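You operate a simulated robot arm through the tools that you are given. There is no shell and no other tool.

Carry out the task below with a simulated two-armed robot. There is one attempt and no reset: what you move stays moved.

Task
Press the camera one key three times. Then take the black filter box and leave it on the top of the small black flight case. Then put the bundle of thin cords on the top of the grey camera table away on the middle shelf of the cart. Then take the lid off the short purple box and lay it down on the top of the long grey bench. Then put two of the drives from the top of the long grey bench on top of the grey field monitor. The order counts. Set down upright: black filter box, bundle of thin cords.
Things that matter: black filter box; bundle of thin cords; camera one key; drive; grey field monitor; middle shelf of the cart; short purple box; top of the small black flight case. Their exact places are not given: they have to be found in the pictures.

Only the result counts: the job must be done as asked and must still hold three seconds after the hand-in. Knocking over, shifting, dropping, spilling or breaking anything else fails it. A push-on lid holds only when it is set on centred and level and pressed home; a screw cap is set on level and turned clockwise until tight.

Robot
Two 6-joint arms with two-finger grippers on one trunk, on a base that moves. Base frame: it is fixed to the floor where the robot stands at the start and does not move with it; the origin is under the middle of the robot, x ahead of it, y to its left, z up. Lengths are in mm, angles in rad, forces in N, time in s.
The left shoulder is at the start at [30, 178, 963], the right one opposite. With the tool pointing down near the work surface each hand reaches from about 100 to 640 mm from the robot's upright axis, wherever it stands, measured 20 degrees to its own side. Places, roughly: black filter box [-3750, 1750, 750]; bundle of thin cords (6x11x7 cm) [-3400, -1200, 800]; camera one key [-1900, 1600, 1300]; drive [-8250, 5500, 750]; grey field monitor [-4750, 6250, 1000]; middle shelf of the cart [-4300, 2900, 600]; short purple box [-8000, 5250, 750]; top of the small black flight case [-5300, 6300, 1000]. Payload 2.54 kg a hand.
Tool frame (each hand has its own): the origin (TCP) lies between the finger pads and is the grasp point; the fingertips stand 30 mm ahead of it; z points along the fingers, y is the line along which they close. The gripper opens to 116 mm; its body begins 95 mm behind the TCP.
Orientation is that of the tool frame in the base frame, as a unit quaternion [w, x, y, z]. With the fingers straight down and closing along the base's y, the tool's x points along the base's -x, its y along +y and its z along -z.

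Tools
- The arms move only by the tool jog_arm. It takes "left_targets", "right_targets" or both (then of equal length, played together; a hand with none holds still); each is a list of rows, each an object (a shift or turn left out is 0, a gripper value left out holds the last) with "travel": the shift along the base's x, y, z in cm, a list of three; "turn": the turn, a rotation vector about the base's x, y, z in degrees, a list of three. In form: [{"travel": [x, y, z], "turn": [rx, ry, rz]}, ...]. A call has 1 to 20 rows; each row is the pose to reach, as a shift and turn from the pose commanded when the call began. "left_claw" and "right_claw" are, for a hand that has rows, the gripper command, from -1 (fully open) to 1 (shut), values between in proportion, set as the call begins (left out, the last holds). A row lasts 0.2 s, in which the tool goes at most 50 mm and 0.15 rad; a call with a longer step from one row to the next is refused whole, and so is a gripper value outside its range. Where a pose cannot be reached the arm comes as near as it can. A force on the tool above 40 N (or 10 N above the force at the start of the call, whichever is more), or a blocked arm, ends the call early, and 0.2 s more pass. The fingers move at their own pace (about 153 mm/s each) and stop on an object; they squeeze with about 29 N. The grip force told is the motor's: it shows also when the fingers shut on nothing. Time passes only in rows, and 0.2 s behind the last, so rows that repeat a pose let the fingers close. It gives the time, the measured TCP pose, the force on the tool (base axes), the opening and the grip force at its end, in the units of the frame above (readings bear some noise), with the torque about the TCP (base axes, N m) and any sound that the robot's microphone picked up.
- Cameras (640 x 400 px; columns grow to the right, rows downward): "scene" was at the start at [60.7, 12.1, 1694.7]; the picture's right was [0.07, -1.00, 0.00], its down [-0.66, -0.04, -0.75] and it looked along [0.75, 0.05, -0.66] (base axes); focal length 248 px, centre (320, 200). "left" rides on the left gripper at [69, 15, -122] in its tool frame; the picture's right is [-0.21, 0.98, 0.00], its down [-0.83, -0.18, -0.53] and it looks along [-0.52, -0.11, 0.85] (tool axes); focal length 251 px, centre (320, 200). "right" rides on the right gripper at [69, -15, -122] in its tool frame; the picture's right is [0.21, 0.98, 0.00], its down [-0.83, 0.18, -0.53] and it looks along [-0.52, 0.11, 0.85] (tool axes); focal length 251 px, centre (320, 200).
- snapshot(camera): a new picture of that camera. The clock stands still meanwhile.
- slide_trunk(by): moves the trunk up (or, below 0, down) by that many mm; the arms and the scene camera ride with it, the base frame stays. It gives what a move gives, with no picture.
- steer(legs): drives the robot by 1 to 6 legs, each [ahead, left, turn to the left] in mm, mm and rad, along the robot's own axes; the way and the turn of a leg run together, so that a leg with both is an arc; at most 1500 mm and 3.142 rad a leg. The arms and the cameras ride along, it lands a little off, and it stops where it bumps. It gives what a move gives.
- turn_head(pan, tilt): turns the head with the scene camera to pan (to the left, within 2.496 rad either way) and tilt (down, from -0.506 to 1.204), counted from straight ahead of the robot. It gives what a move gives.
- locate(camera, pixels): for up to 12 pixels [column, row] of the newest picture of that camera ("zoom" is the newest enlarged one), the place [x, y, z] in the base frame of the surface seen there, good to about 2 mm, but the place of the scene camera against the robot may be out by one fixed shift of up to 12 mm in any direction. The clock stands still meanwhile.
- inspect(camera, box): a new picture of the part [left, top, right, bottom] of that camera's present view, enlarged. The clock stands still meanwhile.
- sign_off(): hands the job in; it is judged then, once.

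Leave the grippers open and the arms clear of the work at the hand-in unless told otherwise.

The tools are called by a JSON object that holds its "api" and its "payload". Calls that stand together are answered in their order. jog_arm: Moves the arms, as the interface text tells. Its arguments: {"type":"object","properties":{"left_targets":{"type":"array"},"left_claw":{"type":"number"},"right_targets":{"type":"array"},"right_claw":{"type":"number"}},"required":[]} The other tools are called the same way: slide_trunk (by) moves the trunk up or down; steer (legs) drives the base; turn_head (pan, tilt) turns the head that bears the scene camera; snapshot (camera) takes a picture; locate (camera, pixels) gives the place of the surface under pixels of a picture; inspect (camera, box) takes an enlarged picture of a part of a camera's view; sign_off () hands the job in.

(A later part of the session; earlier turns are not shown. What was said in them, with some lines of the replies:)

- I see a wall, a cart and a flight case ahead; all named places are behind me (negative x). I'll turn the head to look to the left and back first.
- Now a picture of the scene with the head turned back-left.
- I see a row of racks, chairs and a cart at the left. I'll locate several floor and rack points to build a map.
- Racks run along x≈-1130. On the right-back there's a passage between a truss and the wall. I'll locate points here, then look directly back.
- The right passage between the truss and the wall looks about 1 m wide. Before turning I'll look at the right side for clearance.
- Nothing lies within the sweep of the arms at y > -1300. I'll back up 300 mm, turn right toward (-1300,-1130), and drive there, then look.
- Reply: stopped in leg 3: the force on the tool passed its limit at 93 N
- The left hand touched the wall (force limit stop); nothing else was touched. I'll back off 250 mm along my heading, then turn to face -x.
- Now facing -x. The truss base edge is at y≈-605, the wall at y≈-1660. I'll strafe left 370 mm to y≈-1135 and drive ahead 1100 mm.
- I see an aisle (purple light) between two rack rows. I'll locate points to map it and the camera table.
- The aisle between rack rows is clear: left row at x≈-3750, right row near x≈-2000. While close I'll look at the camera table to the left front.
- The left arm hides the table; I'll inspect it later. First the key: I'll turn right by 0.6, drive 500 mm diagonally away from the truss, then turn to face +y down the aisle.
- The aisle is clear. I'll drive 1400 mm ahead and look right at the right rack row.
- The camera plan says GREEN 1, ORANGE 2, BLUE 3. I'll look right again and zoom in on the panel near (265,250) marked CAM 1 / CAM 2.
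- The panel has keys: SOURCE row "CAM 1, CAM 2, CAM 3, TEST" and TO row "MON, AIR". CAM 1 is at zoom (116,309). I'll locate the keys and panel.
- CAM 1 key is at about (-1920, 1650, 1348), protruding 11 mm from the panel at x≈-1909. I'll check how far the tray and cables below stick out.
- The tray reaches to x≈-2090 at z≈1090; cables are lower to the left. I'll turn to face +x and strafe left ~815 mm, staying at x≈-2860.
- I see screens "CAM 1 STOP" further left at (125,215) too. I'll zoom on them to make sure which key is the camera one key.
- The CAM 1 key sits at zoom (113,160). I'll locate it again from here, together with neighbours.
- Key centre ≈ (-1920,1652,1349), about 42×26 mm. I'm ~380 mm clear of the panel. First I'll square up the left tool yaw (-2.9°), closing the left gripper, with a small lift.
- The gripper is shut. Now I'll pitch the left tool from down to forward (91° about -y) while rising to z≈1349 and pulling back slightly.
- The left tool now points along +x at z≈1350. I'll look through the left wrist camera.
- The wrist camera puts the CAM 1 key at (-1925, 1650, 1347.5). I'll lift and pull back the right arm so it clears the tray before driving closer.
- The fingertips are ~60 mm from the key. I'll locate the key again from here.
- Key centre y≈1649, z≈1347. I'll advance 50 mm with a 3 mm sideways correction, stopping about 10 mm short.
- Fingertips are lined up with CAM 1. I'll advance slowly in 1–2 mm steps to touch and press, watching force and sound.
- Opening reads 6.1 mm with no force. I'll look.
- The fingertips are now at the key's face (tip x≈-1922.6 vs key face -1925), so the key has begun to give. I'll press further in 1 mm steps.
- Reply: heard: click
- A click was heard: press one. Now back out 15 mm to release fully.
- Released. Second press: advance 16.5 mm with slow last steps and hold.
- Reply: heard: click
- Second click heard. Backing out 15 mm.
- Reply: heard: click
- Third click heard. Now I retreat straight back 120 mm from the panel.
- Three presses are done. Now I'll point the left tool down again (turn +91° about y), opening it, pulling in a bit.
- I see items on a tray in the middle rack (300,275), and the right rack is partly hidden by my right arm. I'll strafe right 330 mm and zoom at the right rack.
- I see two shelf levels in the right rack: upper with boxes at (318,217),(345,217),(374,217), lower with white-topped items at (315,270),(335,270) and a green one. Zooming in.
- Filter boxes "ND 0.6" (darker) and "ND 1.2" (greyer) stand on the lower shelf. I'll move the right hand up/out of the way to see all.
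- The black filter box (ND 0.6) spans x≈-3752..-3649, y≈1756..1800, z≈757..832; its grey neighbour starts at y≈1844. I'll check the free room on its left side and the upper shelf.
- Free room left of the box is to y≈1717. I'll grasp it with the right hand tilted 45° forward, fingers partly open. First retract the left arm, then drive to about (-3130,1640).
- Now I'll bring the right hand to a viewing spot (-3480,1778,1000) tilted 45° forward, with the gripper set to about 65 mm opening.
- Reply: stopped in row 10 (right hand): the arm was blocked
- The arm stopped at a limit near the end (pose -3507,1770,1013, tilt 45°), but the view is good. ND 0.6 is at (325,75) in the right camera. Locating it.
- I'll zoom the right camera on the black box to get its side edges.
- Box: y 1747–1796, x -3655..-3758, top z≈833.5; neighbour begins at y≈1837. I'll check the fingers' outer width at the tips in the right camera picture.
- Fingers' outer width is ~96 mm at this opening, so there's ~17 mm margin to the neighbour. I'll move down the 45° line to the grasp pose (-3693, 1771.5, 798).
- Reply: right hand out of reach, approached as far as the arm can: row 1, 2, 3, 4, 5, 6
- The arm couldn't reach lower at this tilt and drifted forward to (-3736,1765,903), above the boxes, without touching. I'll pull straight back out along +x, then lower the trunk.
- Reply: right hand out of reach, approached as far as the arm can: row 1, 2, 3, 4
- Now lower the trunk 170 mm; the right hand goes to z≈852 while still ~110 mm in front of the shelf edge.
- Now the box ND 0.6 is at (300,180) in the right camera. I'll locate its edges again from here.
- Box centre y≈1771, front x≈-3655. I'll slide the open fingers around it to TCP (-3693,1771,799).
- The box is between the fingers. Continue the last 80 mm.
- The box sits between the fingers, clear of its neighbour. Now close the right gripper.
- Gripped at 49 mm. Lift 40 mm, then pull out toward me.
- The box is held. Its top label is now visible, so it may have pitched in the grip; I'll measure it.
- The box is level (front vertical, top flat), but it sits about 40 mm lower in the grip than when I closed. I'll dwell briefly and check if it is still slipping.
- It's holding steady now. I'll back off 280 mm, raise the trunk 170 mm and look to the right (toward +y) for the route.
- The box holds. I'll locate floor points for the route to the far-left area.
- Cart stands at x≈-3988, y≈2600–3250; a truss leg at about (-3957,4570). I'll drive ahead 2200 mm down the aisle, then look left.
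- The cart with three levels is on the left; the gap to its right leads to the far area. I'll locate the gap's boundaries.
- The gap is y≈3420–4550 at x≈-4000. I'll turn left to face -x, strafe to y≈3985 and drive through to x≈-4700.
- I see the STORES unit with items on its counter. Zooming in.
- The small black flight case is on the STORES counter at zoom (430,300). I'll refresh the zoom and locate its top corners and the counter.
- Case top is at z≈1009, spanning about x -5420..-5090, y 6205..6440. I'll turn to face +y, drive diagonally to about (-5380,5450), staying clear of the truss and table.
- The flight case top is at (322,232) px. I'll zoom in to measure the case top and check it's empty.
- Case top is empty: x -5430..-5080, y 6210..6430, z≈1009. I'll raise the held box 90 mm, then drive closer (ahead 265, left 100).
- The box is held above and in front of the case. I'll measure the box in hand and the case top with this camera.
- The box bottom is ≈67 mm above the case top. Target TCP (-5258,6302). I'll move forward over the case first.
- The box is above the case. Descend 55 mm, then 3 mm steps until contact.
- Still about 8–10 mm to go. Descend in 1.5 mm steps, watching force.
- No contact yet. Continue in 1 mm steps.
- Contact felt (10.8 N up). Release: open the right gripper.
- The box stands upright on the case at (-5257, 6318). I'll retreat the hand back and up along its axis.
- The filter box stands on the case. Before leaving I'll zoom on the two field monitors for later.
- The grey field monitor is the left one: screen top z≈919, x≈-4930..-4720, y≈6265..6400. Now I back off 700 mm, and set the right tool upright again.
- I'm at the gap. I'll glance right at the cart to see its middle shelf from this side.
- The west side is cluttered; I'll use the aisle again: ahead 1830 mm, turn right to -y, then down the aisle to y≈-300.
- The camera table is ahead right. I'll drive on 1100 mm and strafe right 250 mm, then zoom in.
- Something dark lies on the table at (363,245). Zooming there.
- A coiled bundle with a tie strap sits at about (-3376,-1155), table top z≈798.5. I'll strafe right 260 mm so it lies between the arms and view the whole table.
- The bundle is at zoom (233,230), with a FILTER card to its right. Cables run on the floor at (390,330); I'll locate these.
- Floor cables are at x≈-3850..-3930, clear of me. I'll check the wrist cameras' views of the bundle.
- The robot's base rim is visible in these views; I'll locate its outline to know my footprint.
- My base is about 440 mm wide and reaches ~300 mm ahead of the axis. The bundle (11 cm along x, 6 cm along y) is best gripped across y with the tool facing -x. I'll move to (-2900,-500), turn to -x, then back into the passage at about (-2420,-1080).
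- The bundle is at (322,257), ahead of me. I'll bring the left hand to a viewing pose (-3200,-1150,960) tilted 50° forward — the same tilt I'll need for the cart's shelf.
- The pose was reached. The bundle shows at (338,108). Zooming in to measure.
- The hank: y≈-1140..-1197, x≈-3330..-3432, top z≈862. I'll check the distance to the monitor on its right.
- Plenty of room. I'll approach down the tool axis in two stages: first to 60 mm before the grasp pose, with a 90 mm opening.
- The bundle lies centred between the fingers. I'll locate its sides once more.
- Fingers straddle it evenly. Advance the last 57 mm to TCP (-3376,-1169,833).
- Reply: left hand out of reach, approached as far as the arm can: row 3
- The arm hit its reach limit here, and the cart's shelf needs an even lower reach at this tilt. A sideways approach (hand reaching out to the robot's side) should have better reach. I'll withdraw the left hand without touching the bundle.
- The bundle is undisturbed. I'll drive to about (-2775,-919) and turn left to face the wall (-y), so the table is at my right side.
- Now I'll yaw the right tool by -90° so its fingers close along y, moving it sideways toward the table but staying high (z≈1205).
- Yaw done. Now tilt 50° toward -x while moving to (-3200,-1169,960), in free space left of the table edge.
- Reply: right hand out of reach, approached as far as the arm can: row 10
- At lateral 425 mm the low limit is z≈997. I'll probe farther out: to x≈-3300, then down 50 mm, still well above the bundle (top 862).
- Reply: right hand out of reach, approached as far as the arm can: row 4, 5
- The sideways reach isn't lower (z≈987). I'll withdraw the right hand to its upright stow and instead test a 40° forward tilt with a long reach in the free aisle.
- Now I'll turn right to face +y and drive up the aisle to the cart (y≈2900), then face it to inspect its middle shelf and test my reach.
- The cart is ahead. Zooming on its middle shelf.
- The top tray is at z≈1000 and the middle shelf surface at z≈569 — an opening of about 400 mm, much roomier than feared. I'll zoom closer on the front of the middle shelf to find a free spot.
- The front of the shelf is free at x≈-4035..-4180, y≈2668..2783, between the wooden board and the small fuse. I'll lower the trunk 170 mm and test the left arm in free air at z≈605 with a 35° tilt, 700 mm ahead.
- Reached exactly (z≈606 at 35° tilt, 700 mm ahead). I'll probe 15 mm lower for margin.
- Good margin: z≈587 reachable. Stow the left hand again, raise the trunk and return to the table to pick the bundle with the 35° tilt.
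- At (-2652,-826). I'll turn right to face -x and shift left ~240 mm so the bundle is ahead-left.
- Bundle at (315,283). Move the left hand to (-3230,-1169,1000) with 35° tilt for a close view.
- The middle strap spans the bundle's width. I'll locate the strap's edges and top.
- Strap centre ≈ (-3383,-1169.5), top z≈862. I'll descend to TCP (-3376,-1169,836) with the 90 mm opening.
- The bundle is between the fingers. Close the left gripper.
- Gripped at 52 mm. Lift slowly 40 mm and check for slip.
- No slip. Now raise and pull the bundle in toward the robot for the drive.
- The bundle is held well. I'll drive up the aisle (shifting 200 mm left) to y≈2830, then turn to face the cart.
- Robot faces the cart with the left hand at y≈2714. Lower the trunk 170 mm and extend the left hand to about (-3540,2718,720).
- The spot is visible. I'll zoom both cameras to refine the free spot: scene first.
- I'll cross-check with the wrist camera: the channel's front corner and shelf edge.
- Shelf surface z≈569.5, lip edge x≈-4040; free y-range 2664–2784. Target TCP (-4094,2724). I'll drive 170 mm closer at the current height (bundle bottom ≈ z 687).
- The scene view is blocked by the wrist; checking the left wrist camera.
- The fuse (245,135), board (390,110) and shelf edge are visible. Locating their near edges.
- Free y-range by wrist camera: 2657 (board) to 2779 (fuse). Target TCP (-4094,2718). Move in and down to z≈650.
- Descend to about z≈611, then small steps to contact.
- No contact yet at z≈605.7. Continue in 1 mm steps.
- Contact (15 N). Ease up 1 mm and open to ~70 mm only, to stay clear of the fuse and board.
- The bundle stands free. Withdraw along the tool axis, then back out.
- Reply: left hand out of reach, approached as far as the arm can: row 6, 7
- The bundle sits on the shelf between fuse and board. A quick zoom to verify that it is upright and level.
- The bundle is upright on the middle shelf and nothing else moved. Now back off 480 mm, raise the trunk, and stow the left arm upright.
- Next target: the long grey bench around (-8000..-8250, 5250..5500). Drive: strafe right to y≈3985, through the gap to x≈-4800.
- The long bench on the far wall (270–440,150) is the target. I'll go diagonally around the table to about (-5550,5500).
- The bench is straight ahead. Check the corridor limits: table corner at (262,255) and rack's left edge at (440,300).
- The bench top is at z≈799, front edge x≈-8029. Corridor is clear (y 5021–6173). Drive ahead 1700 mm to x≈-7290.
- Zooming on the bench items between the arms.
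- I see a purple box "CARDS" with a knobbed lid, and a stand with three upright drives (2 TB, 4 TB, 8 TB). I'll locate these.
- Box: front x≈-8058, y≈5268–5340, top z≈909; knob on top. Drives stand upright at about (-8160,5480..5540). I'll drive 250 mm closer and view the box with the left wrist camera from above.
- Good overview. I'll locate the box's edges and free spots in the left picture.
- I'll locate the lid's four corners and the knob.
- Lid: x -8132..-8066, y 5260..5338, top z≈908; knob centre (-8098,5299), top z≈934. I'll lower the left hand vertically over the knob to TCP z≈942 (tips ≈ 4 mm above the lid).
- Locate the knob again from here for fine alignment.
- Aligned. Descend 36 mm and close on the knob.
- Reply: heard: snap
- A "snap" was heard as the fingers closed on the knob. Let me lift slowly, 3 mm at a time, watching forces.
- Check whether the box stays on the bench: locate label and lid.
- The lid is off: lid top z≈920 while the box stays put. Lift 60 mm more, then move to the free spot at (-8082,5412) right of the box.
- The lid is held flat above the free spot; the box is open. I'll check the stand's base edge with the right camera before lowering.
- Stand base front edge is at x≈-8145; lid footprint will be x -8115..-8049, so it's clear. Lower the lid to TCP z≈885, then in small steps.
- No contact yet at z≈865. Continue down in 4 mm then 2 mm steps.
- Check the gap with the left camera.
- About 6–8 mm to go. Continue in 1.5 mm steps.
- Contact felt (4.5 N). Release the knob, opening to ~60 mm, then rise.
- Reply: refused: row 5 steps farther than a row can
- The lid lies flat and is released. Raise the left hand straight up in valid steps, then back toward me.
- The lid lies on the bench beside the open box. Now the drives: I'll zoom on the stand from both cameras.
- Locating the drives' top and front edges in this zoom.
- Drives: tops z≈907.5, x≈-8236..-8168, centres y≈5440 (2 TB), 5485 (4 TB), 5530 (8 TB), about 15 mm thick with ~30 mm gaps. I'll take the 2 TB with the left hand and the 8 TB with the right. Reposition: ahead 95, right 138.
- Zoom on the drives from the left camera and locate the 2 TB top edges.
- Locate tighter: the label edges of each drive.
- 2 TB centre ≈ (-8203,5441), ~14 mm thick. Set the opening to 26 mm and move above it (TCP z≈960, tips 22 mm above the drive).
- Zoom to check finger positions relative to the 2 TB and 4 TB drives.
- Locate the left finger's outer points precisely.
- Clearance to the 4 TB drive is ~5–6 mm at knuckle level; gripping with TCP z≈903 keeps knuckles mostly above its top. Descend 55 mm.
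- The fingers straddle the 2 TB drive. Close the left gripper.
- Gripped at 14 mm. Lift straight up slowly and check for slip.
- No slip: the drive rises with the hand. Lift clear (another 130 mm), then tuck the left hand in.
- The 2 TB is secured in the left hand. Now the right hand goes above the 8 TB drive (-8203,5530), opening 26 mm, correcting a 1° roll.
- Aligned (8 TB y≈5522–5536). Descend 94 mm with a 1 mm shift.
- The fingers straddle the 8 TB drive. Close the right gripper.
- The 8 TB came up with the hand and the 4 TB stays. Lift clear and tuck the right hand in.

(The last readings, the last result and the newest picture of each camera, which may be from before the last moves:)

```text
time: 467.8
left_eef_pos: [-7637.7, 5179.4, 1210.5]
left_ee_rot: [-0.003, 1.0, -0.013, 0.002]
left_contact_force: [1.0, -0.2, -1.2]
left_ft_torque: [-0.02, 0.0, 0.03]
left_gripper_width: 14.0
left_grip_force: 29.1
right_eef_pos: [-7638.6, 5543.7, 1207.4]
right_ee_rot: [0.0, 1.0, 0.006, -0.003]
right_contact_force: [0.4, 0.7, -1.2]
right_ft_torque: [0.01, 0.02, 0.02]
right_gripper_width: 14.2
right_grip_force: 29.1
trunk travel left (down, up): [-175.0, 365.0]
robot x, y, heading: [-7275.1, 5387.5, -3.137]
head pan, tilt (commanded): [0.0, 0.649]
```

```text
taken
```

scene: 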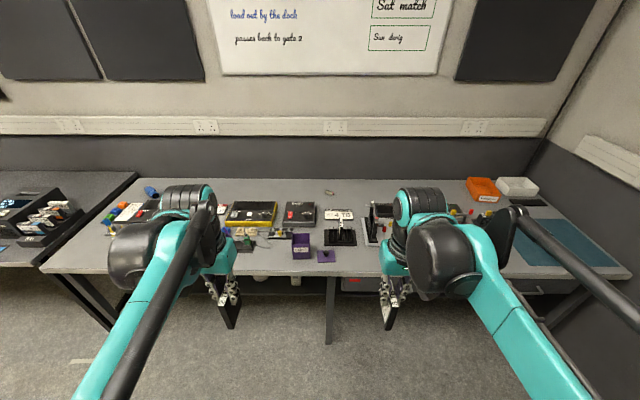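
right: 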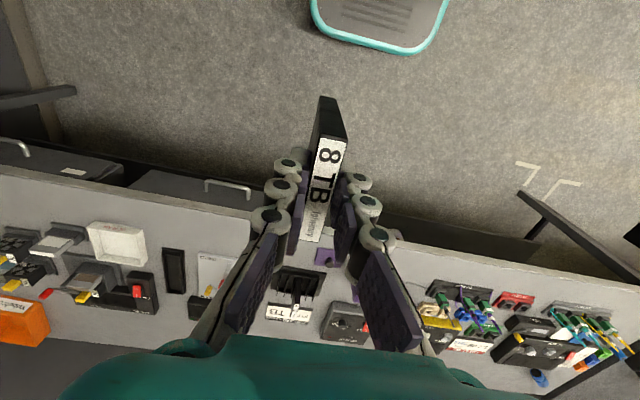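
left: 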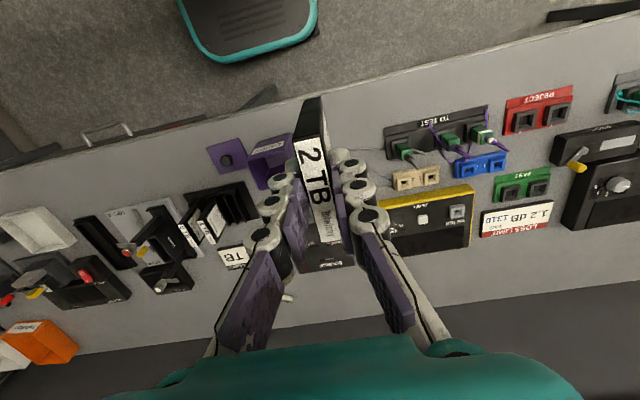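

Both drives are held. I'll turn right to face +y and strafe right along the corridor to the monitor bench.

{"api": "steer", "payload": {"legs": [[0, 0, -1.575], [0, -1250, 0], [0, -1250, 0]]}}

{"api": "turn_head", "payload": {"pan": 0, "tilt": 0.6}}

{"api": "snapshot", "payload": {"camera": "scene"}}

```text
time: 483.8
left_eef_pos: [-4999.9, 5727.9, 1209.8]
left_ee_rot: [0.0, -0.699, 0.715, -0.002]
left_contact_force: [-0.5, 1.1, -0.6]
left_ft_torque: [0.02, 0.02, 0.03]
left_gripper_width: 14.1
left_grip_force: 28.9
right_eef_pos: [-4635.5, 5728.5, 1208.6]
right_ee_rot: [-0.001, 0.712, -0.702, -0.001]
right_contact_force: [0.2, 0.1, -1.8]
right_ft_torque: [0.04, 0.02, -0.01]
right_gripper_width: 14.0
right_grip_force: 28.9
trunk travel left (down, up): [-175.0, 365.0]
robot x, y, heading: [-4790.8, 5362.7, 1.578]
head pan, tilt (commanded): [0.0, 0.649]
```

```text
time: 484.4
left_eef_pos: [-4999.8, 5726.9, 1210.6]
left_ee_rot: [0.001, -0.699, 0.715, -0.003]
left_contact_force: [0.6, 0.0, -1.4]
left_ft_torque: [0.02, 0.0, -0.03]
left_gripper_width: 14.3
left_grip_force: 29.5
right_eef_pos: [-4635.7, 5728.7, 1207.4]
right_ee_rot: [-0.001, 0.712, -0.702, -0.001]
right_contact_force: [0.7, -0.8, -1.7]
right_ft_torque: [0.0, 0.02, 0.0]
right_gripper_width: 14.0
right_grip_force: 29.0
trunk travel left (down, up): [-175.0, 365.0]
robot x, y, heading: [-4792.1, 5359.9, 1.575]
head pan, tilt (commanded): [0.0, 0.6]
```

```text
taken
```

scene: 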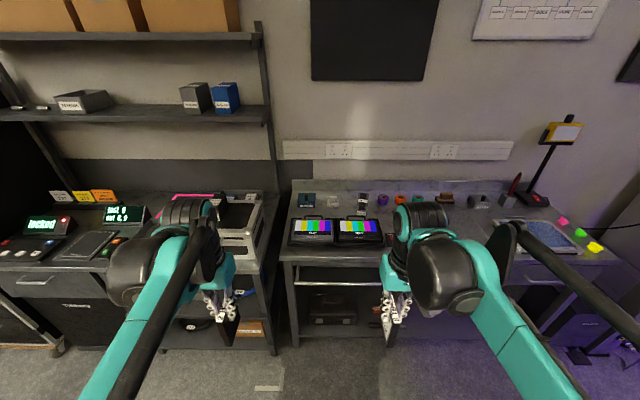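

Monitors at (312,232) and (360,232). Zoom to confirm the grey one and its geometry.

{"api": "inspect", "payload": {"camera": "scene", "box": [270, 190, 410, 280]}}

{"api": "locate", "payload": {"camera": "zoom", "pixels": [[110, 145], [290, 145], [100, 225], [300, 230], [200, 180], [200, 215], [200, 238], [200, 255], [200, 132], [320, 200], [340, 180], [450, 260]]}}

```text
4.44 times, centred on (340, 235) of scene
```

zoom: 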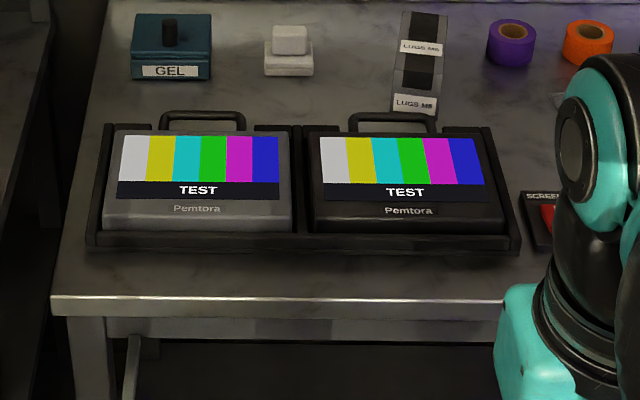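

```text
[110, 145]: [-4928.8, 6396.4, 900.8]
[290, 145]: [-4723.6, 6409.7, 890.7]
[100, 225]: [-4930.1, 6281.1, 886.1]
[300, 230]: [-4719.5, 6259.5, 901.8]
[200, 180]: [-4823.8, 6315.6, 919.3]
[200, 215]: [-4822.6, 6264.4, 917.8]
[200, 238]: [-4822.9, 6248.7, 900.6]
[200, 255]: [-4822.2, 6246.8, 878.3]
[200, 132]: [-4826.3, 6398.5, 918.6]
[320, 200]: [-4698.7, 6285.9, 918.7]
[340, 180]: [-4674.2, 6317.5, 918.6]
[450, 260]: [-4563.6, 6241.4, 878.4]
```

The left monitor (grey bezel) is the target: flat top z≈919, x≈-4920..-4728, y≈6255..6402. I'll stand the two drives on it at x≈-4856 and x≈-4794. First drive in: ahead 400, right 143.

{"api": "steer", "payload": {"legs": [[400, -143, 0]]}}

{"api": "snapshot", "payload": {"camera": "left"}}

{"api": "snapshot", "payload": {"camera": "scene"}}

```text
time: 487.0
left_eef_pos: [-4858.3, 6124.5, 1209.9]
left_ee_rot: [-0.001, -0.698, 0.716, -0.003]
left_contact_force: [0.7, 0.1, -1.2]
left_ft_torque: [-0.02, -0.01, -0.02]
left_gripper_width: 14.3
left_grip_force: 29.5
right_eef_pos: [-4493.3, 6126.0, 1208.2]
right_ee_rot: [-0.001, 0.712, -0.703, -0.001]
right_contact_force: [0.4, 0.6, -1.3]
right_ft_torque: [-0.03, 0.02, 0.02]
right_gripper_width: 14.3
right_grip_force: 28.7
trunk travel left (down, up): [-175.0, 365.0]
robot x, y, heading: [-4648.5, 5759.2, 1.576]
head pan, tilt (commanded): [0.0, 0.6]
```

```text
taken
```

left: 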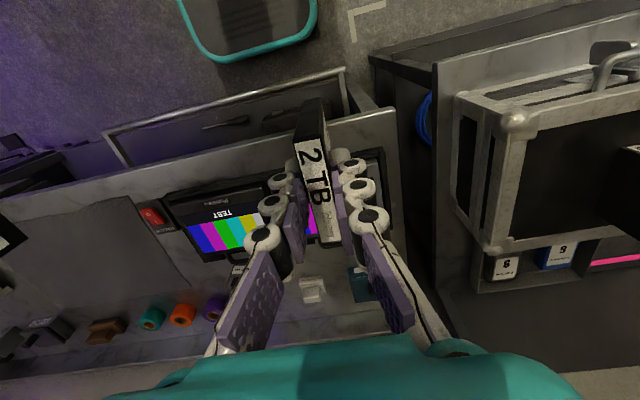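

```text
taken
```

scene: 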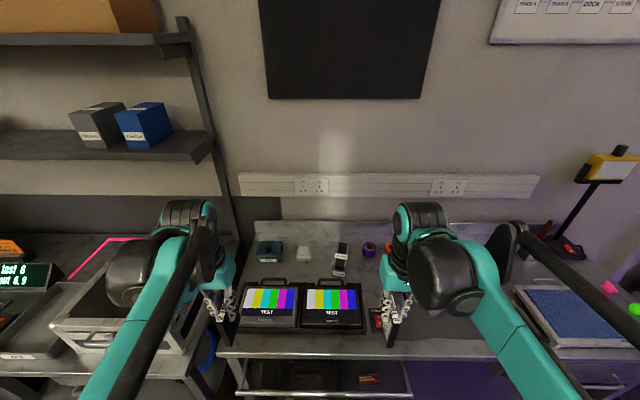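

Extend the left hand forward 205 mm at this height to be over the grey monitor.

{"api": "jog_arm", "payload": {"left_targets": [{"travel": [0, 4, -1]}, {"travel": [0.1, 8, -2]}, {"travel": [0.2, 12, -3]}, {"travel": [0.2, 16, -4]}, {"travel": [0.2, 20.5, -5]}]}}

{"api": "snapshot", "payload": {"camera": "left"}}

{"api": "inspect", "payload": {"camera": "scene", "box": [200, 240, 400, 365]}}

```text
time: 488.2
left_eef_pos: [-4858.6, 6335.4, 1160.6]
left_ee_rot: [-0.001, -0.699, 0.715, -0.003]
left_contact_force: [-0.6, 1.1, -0.6]
left_ft_torque: [-0.1, 0.01, 0.01]
left_gripper_width: 14.3
left_grip_force: 29.2
right_eef_pos: [-4493.8, 6126.7, 1206.9]
right_ee_rot: [0.0, 0.711, -0.703, 0.0]
right_contact_force: [0.1, 0.9, -0.8]
right_ft_torque: [-0.01, 0.02, 0.01]
right_gripper_width: 14.2
right_grip_force: 29.2
trunk travel left (down, up): [-175.0, 365.0]
robot x, y, heading: [-4651.2, 5755.4, 1.576]
head pan, tilt (commanded): [0.0, 0.6]
```

```text
taken
```

left: 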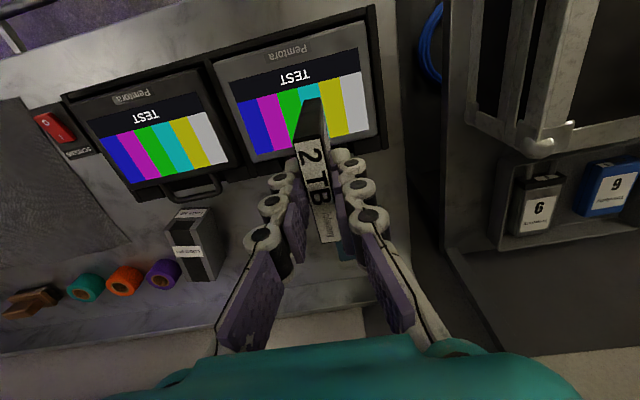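

```text
3.20 times, centred on (300, 302) of scene
```

zoom: 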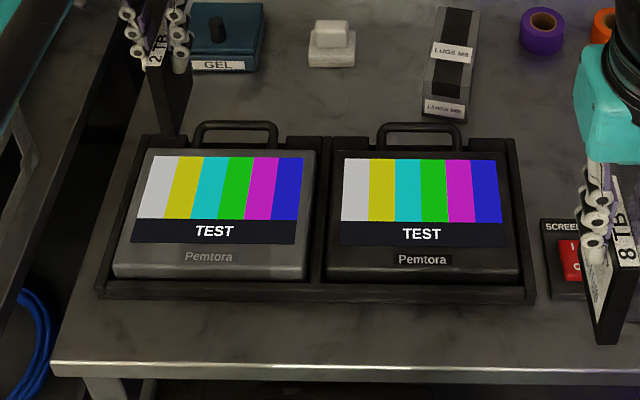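

Locate the grey monitor's edges with the left wrist camera.

{"api": "locate", "payload": {"camera": "left", "pixels": [[362, 25], [375, 135], [218, 65], [250, 165], [292, 78], [350, 110], [262, 130], [290, 50], [365, 60], [380, 20], [240, 110], [370, 120]]}}

```text
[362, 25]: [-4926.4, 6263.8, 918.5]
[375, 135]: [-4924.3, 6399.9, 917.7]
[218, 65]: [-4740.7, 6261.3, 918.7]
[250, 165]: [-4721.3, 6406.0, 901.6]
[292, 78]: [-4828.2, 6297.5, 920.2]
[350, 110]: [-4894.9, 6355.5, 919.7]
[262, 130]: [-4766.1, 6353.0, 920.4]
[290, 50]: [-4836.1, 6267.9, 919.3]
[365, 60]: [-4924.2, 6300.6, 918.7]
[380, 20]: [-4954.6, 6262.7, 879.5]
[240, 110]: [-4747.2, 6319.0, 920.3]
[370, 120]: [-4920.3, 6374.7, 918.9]
```

Monitor top: x -4928..-4735, y 6258..6402, z≈920. Move to (-4862,6331) and descend to TCP z≈1030.

{"api": "jog_arm", "payload": {"left_targets": [{"travel": [-0.2, -0.2, -3.5]}, {"travel": [-0.3, -0.4, -7]}, {"travel": [-0.35, -0.4, -10]}, {"travel": [-0.35, -0.4, -12.2]}, {"travel": [-0.35, -0.4, -13.1]}]}}

{"api": "snapshot", "payload": {"camera": "left"}}

{"api": "inspect", "payload": {"camera": "scene", "box": [200, 220, 360, 340]}}

```text
time: 489.4
left_eef_pos: [-4859.7, 6326.5, 1029.0]
left_ee_rot: [0.0, -0.699, 0.715, -0.003]
left_contact_force: [0.0, -1.0, -1.7]
left_ft_torque: [0.0, 0.04, 0.01]
left_gripper_width: 14.2
left_grip_force: 29.2
right_eef_pos: [-4494.5, 6126.8, 1207.0]
right_ee_rot: [-0.001, 0.712, -0.702, -0.001]
right_contact_force: [-0.3, 1.1, -0.6]
right_ft_torque: [-0.02, 0.03, -0.03]
right_gripper_width: 14.3
right_grip_force: 28.8
trunk travel left (down, up): [-175.0, 365.0]
robot x, y, heading: [-4651.1, 5758.2, 1.577]
head pan, tilt (commanded): [0.0, 0.6]
```

```text
taken
```

left: 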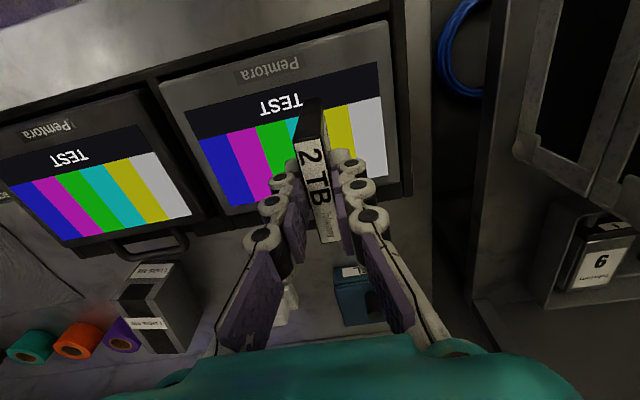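

```text
3.33 times, centred on (280, 280) of scene
```

zoom: 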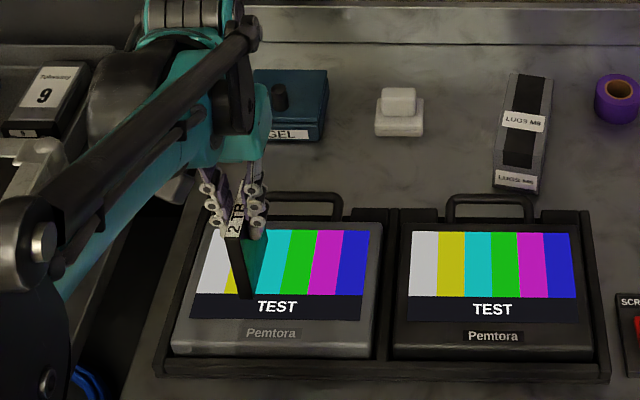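

Nearly there. Descend in 3 mm, then 1 mm steps.

{"api": "jog_arm", "payload": {"left_targets": [{"travel": [0, 0.2, -0.4]}, {"travel": [0, 0.2, -0.7]}, {"travel": [0, 0.2, -1.0]}, {"travel": [0, 0.2, -1.2]}]}}

```text
time: 490.4
left_eef_pos: [-4860.9, 6328.2, 1017.1]
left_ee_rot: [0.0, -0.698, 0.716, -0.001]
left_contact_force: [-0.4, -0.4, -1.1]
left_ft_torque: [-0.02, 0.02, 0.0]
left_gripper_width: 14.3
left_grip_force: 29.3
right_eef_pos: [-4493.1, 6125.5, 1208.7]
right_ee_rot: [-0.002, 0.711, -0.703, -0.001]
right_contact_force: [0.0, -0.8, -0.7]
right_ft_torque: [0.01, -0.04, -0.01]
right_gripper_width: 14.1
right_grip_force: 28.9
trunk travel left (down, up): [-175.0, 365.0]
robot x, y, heading: [-4651.5, 5762.6, 1.575]
head pan, tilt (commanded): [0.0, 0.6]
```

{"api": "jog_arm", "payload": {"left_targets": [{"travel": [0, 0, -0.1]}, {"travel": [0, 0, -0.2]}, {"travel": [0, 0, -0.3]}, {"travel": [0, 0, -0.4]}]}}

```text
time: 491.4
left_eef_pos: [-4859.4, 6326.9, 1016.8]
left_ee_rot: [0.001, -0.699, 0.715, -0.003]
left_contact_force: [-3.0, 9.3, 32.7]
left_ft_torque: [0.25, 0.12, -0.02]
left_gripper_width: 14.6
left_grip_force: 29.0
right_eef_pos: [-4493.7, 6122.9, 1209.1]
right_ee_rot: [-0.002, 0.711, -0.703, -0.002]
right_contact_force: [0.0, 0.0, -0.7]
right_ft_torque: [0.03, 0.01, 0.0]
right_gripper_width: 14.0
right_grip_force: 28.6
trunk travel left (down, up): [-175.0, 365.0]
robot x, y, heading: [-4649.3, 5758.9, 1.572]
head pan, tilt (commanded): [0.0, 0.6]
```

Contact (32.7 N). Ease the command up 3 mm to remove the push, then check.

{"api": "jog_arm", "payload": {"left_targets": [{"travel": [0, 0, 0.15]}, {"travel": [0, 0, 0.3]}, {"travel": [0, 0, 0.3]}]}}

```text
time: 492.2
left_eef_pos: [-4860.1, 6328.1, 1017.1]
left_ee_rot: [0.0, -0.699, 0.716, -0.003]
left_contact_force: [0.2, 0.0, -0.7]
left_ft_torque: [0.01, 0.01, -0.03]
left_gripper_width: 14.4
left_grip_force: 29.0
right_eef_pos: [-4493.8, 6125.3, 1208.1]
right_ee_rot: [-0.001, 0.711, -0.703, -0.002]
right_contact_force: [0.6, 0.0, -1.3]
right_ft_torque: [0.0, 0.01, -0.01]
right_gripper_width: 14.3
right_grip_force: 29.5
trunk travel left (down, up): [-175.0, 365.0]
robot x, y, heading: [-4650.5, 5757.7, 1.575]
head pan, tilt (commanded): [0.0, 0.6]
```

Now lower 0.8 mm so it just rests, then open the fingers a little (26 mm).

{"api": "jog_arm", "payload": {"left_targets": [{"travel": [0, 0, -0.08]}, {"travel": [0, 0, -0.08]}]}}

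```text
time: 492.8
left_eef_pos: [-4859.7, 6328.2, 1016.4]
left_ee_rot: [0.0, -0.699, 0.716, -0.003]
left_contact_force: [-0.2, -0.9, -1.3]
left_ft_torque: [0.03, 0.01, -0.03]
left_gripper_width: 14.2
left_grip_force: 28.7
right_eef_pos: [-4494.3, 6126.3, 1208.7]
right_ee_rot: [-0.001, 0.711, -0.703, -0.001]
right_contact_force: [-0.3, 0.4, -2.5]
right_ft_torque: [-0.03, 0.0, 0.03]
right_gripper_width: 14.1
right_grip_force: 28.7
trunk travel left (down, up): [-175.0, 365.0]
robot x, y, heading: [-4651.0, 5761.0, 1.571]
head pan, tilt (commanded): [0.0, 0.6]
```

Still just free. Lower another 0.5–1 mm.

{"api": "jog_arm", "payload": {"left_targets": [{"travel": [0, 0, -0.05]}, {"travel": [0, 0, -0.1]}]}}

```text
time: 493.4
left_eef_pos: [-4859.1, 6327.5, 1016.1]
left_ee_rot: [0.0, -0.699, 0.715, -0.002]
left_contact_force: [-1.2, 1.4, 5.8]
left_ft_torque: [-0.06, 0.07, -0.01]
left_gripper_width: 14.1
left_grip_force: 29.1
right_eef_pos: [-4494.5, 6125.1, 1207.6]
right_ee_rot: [-0.002, 0.711, -0.703, -0.001]
right_contact_force: [1.0, -0.3, -1.2]
right_ft_torque: [0.0, 0.0, 0.02]
right_gripper_width: 14.5
right_grip_force: 29.6
trunk travel left (down, up): [-175.0, 365.0]
robot x, y, heading: [-4650.6, 5759.0, 1.569]
head pan, tilt (commanded): [0.0, 0.6]
```

Now it rests with 5.8 N. Open the left fingers to ~28 mm.

{"api": "jog_arm", "payload": {"left_targets": [{"travel": [0, 0, 0]}, {"travel": [0, 0, 0]}, {"travel": [0, 0, 0]}], "left_claw": 0.5}}

{"api": "snapshot", "payload": {"camera": "left"}}

{"api": "locate", "payload": {"camera": "left", "pixels": [[310, 160], [316, 190], [325, 225]]}}

```text
time: 494.2
left_eef_pos: [-4860.0, 6326.5, 1015.3]
left_ee_rot: [0.0, -0.699, 0.716, -0.002]
left_contact_force: [0.1, -0.5, 0.4]
left_ft_torque: [-0.01, -0.01, -0.02]
left_gripper_width: 29.2
left_grip_force: 0.1
right_eef_pos: [-4494.3, 6125.7, 1207.8]
right_ee_rot: [-0.002, 0.712, -0.702, -0.001]
right_contact_force: [0.2, -0.3, -1.6]
right_ft_torque: [-0.01, 0.01, 0.01]
right_gripper_width: 14.0
right_grip_force: 29.1
trunk travel left (down, up): [-175.0, 365.0]
robot x, y, heading: [-4649.8, 5759.8, 1.58]
head pan, tilt (commanded): [0.0, 0.6]
```

```text
taken
```

left: 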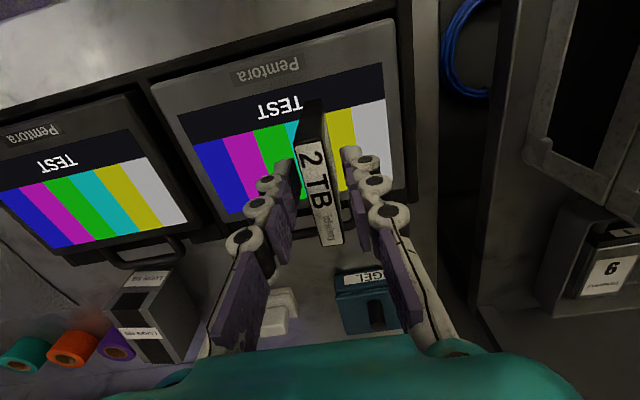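

```text
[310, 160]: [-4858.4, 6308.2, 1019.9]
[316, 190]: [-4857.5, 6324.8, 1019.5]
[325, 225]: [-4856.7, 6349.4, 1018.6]
```

The 2 TB stands upright, top level at z≈1019. Raise the left hand straight up, then back.

{"api": "jog_arm", "payload": {"left_targets": [{"travel": [0, 0, 1]}, {"travel": [0, 0, 2.5]}, {"travel": [0, 0, 5]}, {"travel": [0, 0, 8.5]}, {"travel": [0, 0, 12.5]}, {"travel": [0, 0, 16]}, {"travel": [-0.5, -3, 18]}, {"travel": [-1, -7, 19]}, {"travel": [-1.5, -11, 20]}, {"travel": [-2, -15.5, 20]}, {"travel": [-2, -20, 20]}]}}

{"api": "snapshot", "payload": {"camera": "left"}}

{"api": "inspect", "payload": {"camera": "scene", "box": [200, 220, 360, 340]}}

```text
time: 496.6
left_eef_pos: [-4880.1, 6125.3, 1215.8]
left_ee_rot: [0.0, -0.698, 0.716, -0.002]
left_contact_force: [0.1, 0.5, 0.5]
left_ft_torque: [0.03, -0.02, 0.02]
left_gripper_width: 29.0
left_grip_force: 0.2
right_eef_pos: [-4495.3, 6124.1, 1208.7]
right_ee_rot: [-0.001, 0.712, -0.703, -0.001]
right_contact_force: [0.4, -1.0, -0.5]
right_ft_torque: [0.0, 0.01, 0.02]
right_gripper_width: 14.1
right_grip_force: 29.1
trunk travel left (down, up): [-175.0, 365.0]
robot x, y, heading: [-4648.8, 5758.4, 1.577]
head pan, tilt (commanded): [0.0, 0.6]
```

```text
taken
```

left: 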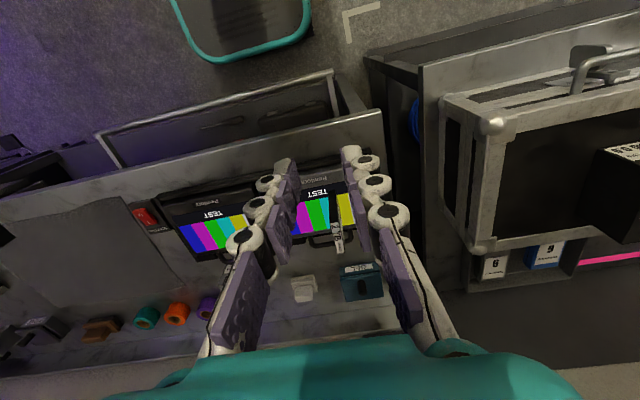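

```text
3.33 times, centred on (280, 280) of scene
```

zoom: 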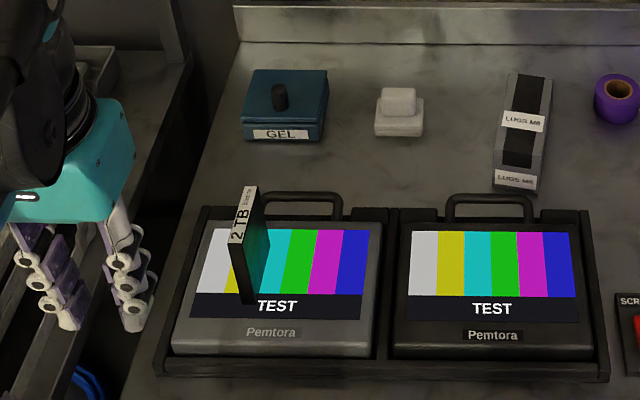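

The 2 TB stands well. Pull the left hand closer to me, then strafe left 302 mm to bring the right hand in line with x≈-4797.

{"api": "jog_arm", "payload": {"left_targets": [{"travel": [0, -4, 1]}, {"travel": [0, -8, 2]}]}}

{"api": "steer", "payload": {"legs": [[0, 302, 0]]}}

{"api": "snapshot", "payload": {"camera": "right"}}

{"api": "snapshot", "payload": {"camera": "scene"}}

```text
time: 497.2
left_eef_pos: [-4880.2, 6049.0, 1236.5]
left_ee_rot: [0.0, -0.698, 0.716, -0.002]
left_contact_force: [0.2, 1.5, -0.5]
left_ft_torque: [0.0, 0.0, 0.0]
left_gripper_width: 29.0
left_grip_force: 0.0
right_eef_pos: [-4493.7, 6124.2, 1208.5]
right_ee_rot: [-0.001, 0.711, -0.703, -0.001]
right_contact_force: [1.2, -1.0, 0.0]
right_ft_torque: [0.02, 0.01, 0.0]
right_gripper_width: 14.2
right_grip_force: 29.0
trunk travel left (down, up): [-175.0, 365.0]
robot x, y, heading: [-4650.4, 5759.9, 1.577]
head pan, tilt (commanded): [0.0, 0.6]
```

```text
time: 499.3
left_eef_pos: [-5185.9, 6047.3, 1236.0]
left_ee_rot: [0.001, -0.698, 0.716, -0.003]
left_contact_force: [0.3, -1.0, 0.3]
left_ft_torque: [0.0, -0.04, -0.04]
left_gripper_width: 29.0
left_grip_force: 0.1
right_eef_pos: [-4799.9, 6123.3, 1208.0]
right_ee_rot: [-0.003, 0.712, -0.703, -0.001]
right_contact_force: [-0.2, -0.5, -1.7]
right_ft_torque: [0.02, -0.08, -0.01]
right_gripper_width: 14.0
right_grip_force: 29.0
trunk travel left (down, up): [-175.0, 365.0]
robot x, y, heading: [-4956.3, 5760.7, 1.575]
head pan, tilt (commanded): [0.0, 0.6]
```

```text
taken
```

right: 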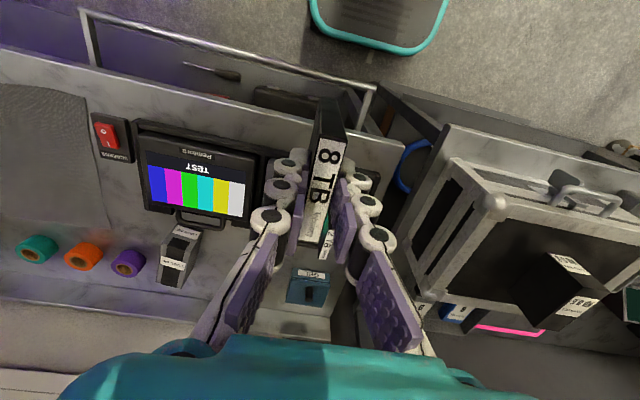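

```text
taken
```

scene: 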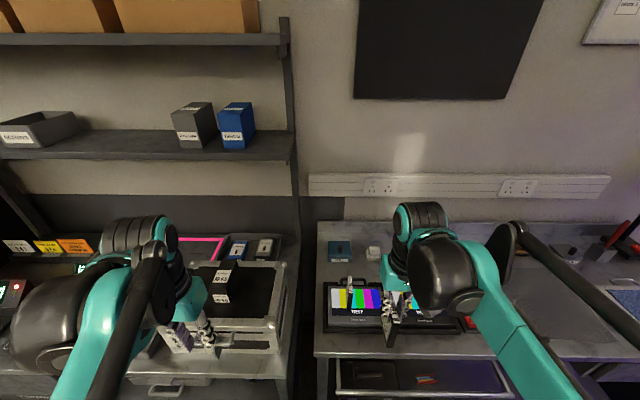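

Right hand is at x≈-4800. Extend forward over the monitor, above the standing drive's top.

{"api": "jog_arm", "payload": {"right_targets": [{"travel": [0.1, 4, -1]}, {"travel": [0.2, 8, -2]}, {"travel": [0.3, 12, -3]}, {"travel": [0.4, 16, -4]}, {"travel": [0.5, 20.5, -4.5]}]}}

{"api": "snapshot", "payload": {"camera": "right"}}

{"api": "locate", "payload": {"camera": "right", "pixels": [[318, 195], [345, 170], [350, 200], [360, 160], [250, 70], [390, 120]]}}

```text
time: 500.5
left_eef_pos: [-5184.2, 6049.5, 1235.8]
left_ee_rot: [-0.001, -0.698, 0.716, -0.004]
left_contact_force: [0.0, 0.2, 0.1]
left_ft_torque: [-0.08, 0.0, 0.0]
left_gripper_width: 28.9
left_grip_force: 0.0
right_eef_pos: [-4793.4, 6328.7, 1161.7]
right_ee_rot: [-0.001, 0.711, -0.703, 0.0]
right_contact_force: [0.3, 0.8, -1.7]
right_ft_torque: [-0.04, 0.0, -0.02]
right_gripper_width: 14.4
right_grip_force: 28.6
trunk travel left (down, up): [-175.0, 365.0]
robot x, y, heading: [-4955.3, 5758.6, 1.575]
head pan, tilt (commanded): [0.0, 0.6]
```

```text
taken
```

right: 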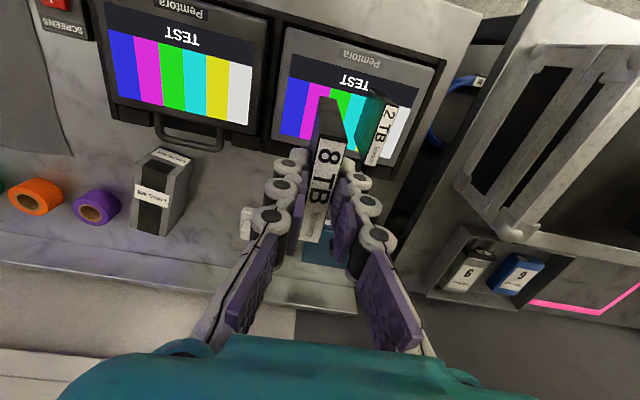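

```text
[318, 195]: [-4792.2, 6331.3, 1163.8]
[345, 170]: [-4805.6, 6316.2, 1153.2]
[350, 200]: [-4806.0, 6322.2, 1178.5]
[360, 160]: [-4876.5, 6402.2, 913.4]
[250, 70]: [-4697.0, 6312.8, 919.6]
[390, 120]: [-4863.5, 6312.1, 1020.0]
```

The standing 2 TB is ~60 mm to the left, clear. Descend to TCP z≈1026.

{"api": "jog_arm", "payload": {"right_targets": [{"travel": [0, 0, -3.5]}, {"travel": [0, 0, -7]}, {"travel": [0, 0, -10]}, {"travel": [0, 0, -12.5]}, {"travel": [0, 0, -13.5]}]}}

{"api": "snapshot", "payload": {"camera": "right"}}

```text
time: 501.7
left_eef_pos: [-5184.5, 6047.6, 1236.2]
left_ee_rot: [-0.001, -0.699, 0.716, -0.003]
left_contact_force: [0.5, -0.3, 0.4]
left_ft_torque: [-0.05, -0.02, 0.02]
left_gripper_width: 29.4
left_grip_force: 0.2
right_eef_pos: [-4794.3, 6329.0, 1028.1]
right_ee_rot: [-0.002, 0.712, -0.703, -0.001]
right_contact_force: [-0.4, -0.6, -0.8]
right_ft_torque: [-0.01, 0.01, 0.05]
right_gripper_width: 14.2
right_grip_force: 28.6
trunk travel left (down, up): [-175.0, 365.0]
robot x, y, heading: [-4953.5, 5754.8, 1.578]
head pan, tilt (commanded): [0.0, 0.6]
```

```text
taken
```

right: 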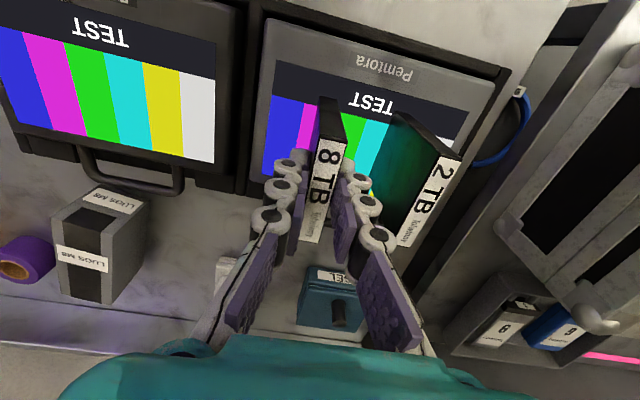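

Good clearance to the 2 TB. Descend in fine steps to contact.

{"api": "jog_arm", "payload": {"right_targets": [{"travel": [0, 0, -0.4]}, {"travel": [0, 0, -0.7]}, {"travel": [0, 0, -0.9]}, {"travel": [0, 0, -1.0]}]}}

{"api": "jog_arm", "payload": {"right_targets": [{"travel": [0, 0, -0.08]}, {"travel": [0, 0, -0.16]}]}}

```text
time: 502.7
left_eef_pos: [-5184.7, 6047.5, 1235.5]
left_ee_rot: [-0.001, -0.698, 0.716, -0.003]
left_contact_force: [-0.4, 0.6, 0.0]
left_ft_torque: [0.0, -0.06, 0.02]
left_gripper_width: 28.8
left_grip_force: 0.0
right_eef_pos: [-4794.7, 6328.9, 1018.5]
right_ee_rot: [-0.002, 0.712, -0.703, -0.001]
right_contact_force: [0.1, -0.7, -0.9]
right_ft_torque: [-0.01, 0.01, 0.03]
right_gripper_width: 14.4
right_grip_force: 29.3
trunk travel left (down, up): [-175.0, 365.0]
robot x, y, heading: [-4953.5, 5757.2, 1.575]
head pan, tilt (commanded): [0.0, 0.6]
```

```text
time: 503.3
left_eef_pos: [-5184.6, 6048.0, 1236.3]
left_ee_rot: [0.0, -0.698, 0.716, -0.003]
left_contact_force: [0.1, -0.3, -0.1]
left_ft_torque: [-0.01, -0.01, 0.0]
left_gripper_width: 29.0
left_grip_force: 0.0
right_eef_pos: [-4794.6, 6329.1, 1017.1]
right_ee_rot: [-0.002, 0.711, -0.703, -0.002]
right_contact_force: [0.0, 2.9, 11.0]
right_ft_torque: [0.09, -0.07, 0.0]
right_gripper_width: 14.4
right_grip_force: 29.2
trunk travel left (down, up): [-175.0, 365.0]
robot x, y, heading: [-4954.7, 5758.3, 1.577]
head pan, tilt (commanded): [0.0, 0.6]
```

Contact at 11 N. Ease 0.5 mm and open the right fingers to ~28 mm.

{"api": "jog_arm", "payload": {"right_targets": [{"travel": [0, 0, 0.05]}, {"travel": [0, 0, 0.05]}]}}

{"api": "jog_arm", "payload": {"right_targets": [{"travel": [0, 0, 0]}, {"travel": [0, 0, 0]}, {"travel": [0, 0, 0]}], "right_claw": 0.5}}

{"api": "snapshot", "payload": {"camera": "right"}}

{"api": "locate", "payload": {"camera": "right", "pixels": [[325, 165], [318, 195], [310, 225], [445, 175], [415, 230]]}}

```text
time: 503.9
left_eef_pos: [-5184.4, 6047.1, 1236.0]
left_ee_rot: [0.001, -0.698, 0.716, -0.003]
left_contact_force: [-0.3, 0.2, 0.1]
left_ft_torque: [-0.04, -0.04, -0.02]
left_gripper_width: 29.2
left_grip_force: 0.0
right_eef_pos: [-4793.9, 6329.1, 1017.1]
right_ee_rot: [-0.001, 0.712, -0.702, -0.002]
right_contact_force: [-0.2, 2.4, 5.6]
right_ft_torque: [0.21, 0.05, -0.01]
right_gripper_width: 14.0
right_grip_force: 29.2
trunk travel left (down, up): [-175.0, 365.0]
robot x, y, heading: [-4952.6, 5756.7, 1.581]
head pan, tilt (commanded): [0.0, 0.6]
```

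```text
time: 504.7
left_eef_pos: [-5186.0, 6048.4, 1235.9]
left_ee_rot: [0.0, -0.698, 0.716, -0.002]
left_contact_force: [-0.3, -0.5, -1.0]
left_ft_torque: [0.01, -0.02, 0.02]
left_gripper_width: 28.9
left_grip_force: 0.0
right_eef_pos: [-4793.7, 6328.5, 1017.2]
right_ee_rot: [-0.001, 0.712, -0.702, -0.001]
right_contact_force: [-0.2, 0.4, -0.5]
right_ft_torque: [-0.02, -0.01, 0.0]
right_gripper_width: 29.1
right_grip_force: 0.0
trunk travel left (down, up): [-175.0, 365.0]
robot x, y, heading: [-4953.6, 5757.7, 1.575]
head pan, tilt (commanded): [0.0, 0.6]
```

```text
taken
```

right: 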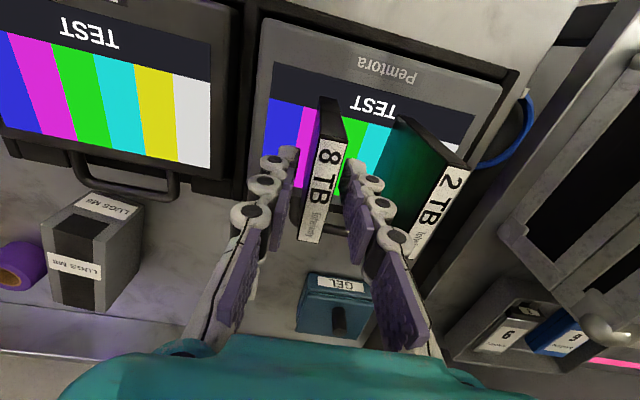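

```text
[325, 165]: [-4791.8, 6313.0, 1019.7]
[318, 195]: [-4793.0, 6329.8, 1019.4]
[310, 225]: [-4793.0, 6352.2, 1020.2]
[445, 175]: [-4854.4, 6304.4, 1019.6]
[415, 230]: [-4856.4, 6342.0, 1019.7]
```

Both drives stand with level tops (z≈1019.6). Raise the right hand straight up, then back.

{"api": "jog_arm", "payload": {"right_targets": [{"travel": [0, 0, 1]}, {"travel": [0, 0, 2.5]}, {"travel": [0, 0, 5]}, {"travel": [0, 0, 8.5]}, {"travel": [0, 0, 12.5]}, {"travel": [0, 0, 16]}, {"travel": [0.5, -3, 18]}, {"travel": [1, -7, 19]}, {"travel": [1.5, -11, 20]}, {"travel": [2, -15.5, 20]}, {"travel": [2, -20, 20]}, {"travel": [2, -24, 20]}]}}

{"api": "steer", "payload": {"legs": [[-400, 0, 0]]}}

{"api": "snapshot", "payload": {"camera": "scene"}}

{"api": "inspect", "payload": {"camera": "scene", "box": [220, 170, 460, 290]}}

```text
time: 507.3
left_eef_pos: [-5184.7, 6044.9, 1236.2]
left_ee_rot: [0.0, -0.699, 0.715, -0.003]
left_contact_force: [-0.4, -0.5, -0.2]
left_ft_torque: [0.0, 0.0, -0.01]
left_gripper_width: 28.7
left_grip_force: 0.1
right_eef_pos: [-4773.0, 6086.2, 1217.7]
right_ee_rot: [-0.002, 0.711, -0.703, -0.002]
right_contact_force: [0.0, -0.4, -0.1]
right_ft_torque: [0.01, 0.01, 0.0]
right_gripper_width: 29.2
right_grip_force: 0.0
trunk travel left (down, up): [-175.0, 365.0]
robot x, y, heading: [-4953.9, 5755.2, 1.575]
head pan, tilt (commanded): [0.0, 0.6]
```

```text
time: 509.8
left_eef_pos: [-5180.6, 5643.5, 1236.6]
left_ee_rot: [0.0, -0.696, 0.718, -0.003]
left_contact_force: [0.0, -0.5, 0.7]
left_ft_torque: [0.02, 0.01, 0.0]
left_gripper_width: 29.0
left_grip_force: 0.0
right_eef_pos: [-4770.0, 5684.1, 1217.8]
right_ee_rot: [-0.002, 0.71, -0.704, -0.002]
right_contact_force: [0.2, -0.1, 0.1]
right_ft_torque: [0.03, -0.02, 0.02]
right_gripper_width: 29.0
right_grip_force: 0.1
trunk travel left (down, up): [-175.0, 365.0]
robot x, y, heading: [-4953.3, 5355.3, 1.57]
head pan, tilt (commanded): [0.0, 0.6]
```

```text
taken
```

scene: 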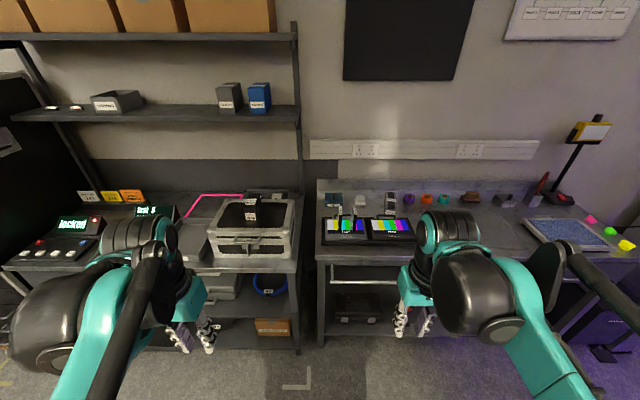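

```text
2.67 times, centred on (340, 230) of scene
```

zoom: 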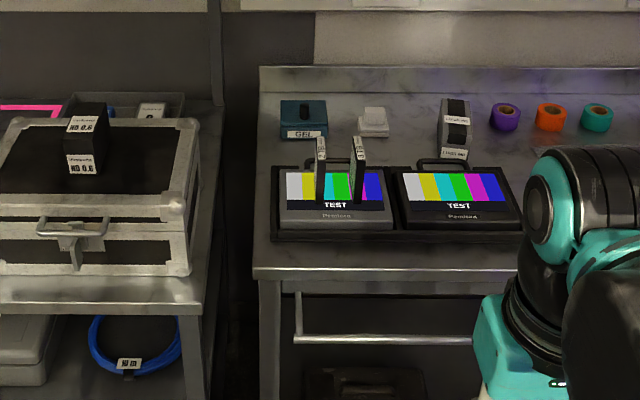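

Filter box stands on the case; both drives stand on the grey monitor. Open both grippers fully in free air before the hand-in.

{"api": "jog_arm", "payload": {"left_targets": [{"travel": [0, 0, 0]}, {"travel": [0, 0, 0]}, {"travel": [0, 0, 0]}, {"travel": [0, 0, 0]}], "right_targets": [{"travel": [0, 0, 0]}, {"travel": [0, 0, 0]}, {"travel": [0, 0, 0]}, {"travel": [0, 0, 0]}], "left_claw": -1, "right_claw": -1}}

{"api": "inspect", "payload": {"camera": "scene", "box": [300, 180, 420, 260]}}

```text
time: 510.8
left_eef_pos: [-5181.7, 5645.4, 1236.5]
left_ee_rot: [0.0, -0.697, 0.717, -0.003]
left_contact_force: [0.7, -0.5, 0.2]
left_ft_torque: [0.02, -0.01, -0.05]
left_gripper_width: 115.8
left_grip_force: 0.0
right_eef_pos: [-4771.6, 5683.6, 1217.6]
right_ee_rot: [-0.001, 0.71, -0.704, -0.001]
right_contact_force: [-0.1, 0.5, 0.8]
right_ft_torque: [0.02, -0.02, -0.03]
right_gripper_width: 115.8
right_grip_force: 0.0
trunk travel left (down, up): [-175.0, 365.0]
robot x, y, heading: [-4949.4, 5358.1, 1.572]
head pan, tilt (commanded): [0.0, 0.6]
```

```text
5.00 times, centred on (360, 220) of scene
```

zoom: 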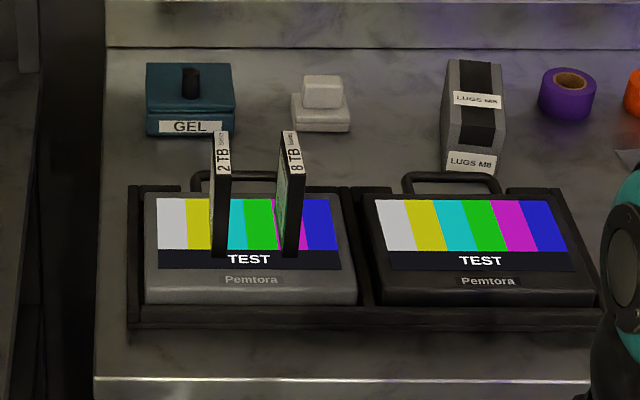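

All five steps are done in order: CAM 1 pressed three times, the filter box upright on the flight case, the cords upright on the cart's middle shelf, the purple box's lid on the bench, and two drives on the grey monitor. The arms are clear and both grippers are open, so I'm handing in.

{"api": "sign_off", "payload": {}}

```text
The job is handed in.
```

I finished all five steps in the order you gave and handed the job in. The hand-in gave no verdict, so this is what I saw and measured before it:

1. **Camera one key:** I pressed CAM 1 three times and heard a click each time.
2. **Black filter box:** the ND 0.6 box stands upright on top of the small black flight case.
3. **Bundle of thin cords:** it is upright near the front of the cart's middle shelf, between the wooden board and the small fuse. Neither of those moved.
4. **Short purple box:** I took the lid off by its knob and laid it flat on the long grey bench, to the right of the open box. The microphone picked up a snap as the fingers closed on the knob. The lid then lifted off freely and the box stayed where it was.
5. **Drives:** the 2 TB and 8 TB drives stand on edge on top of the grey field monitor, about 6 cm apart. They are only 14 mm thick, so they would topple easily if bumped. The 4 TB drive is still in its stand.

**Wall contact:** early on, the left hand bumped the wall by the door and the robot stopped with 93 N on the hand. Nothing else was touched.

Both grippers are open and the arms are clear of the work.
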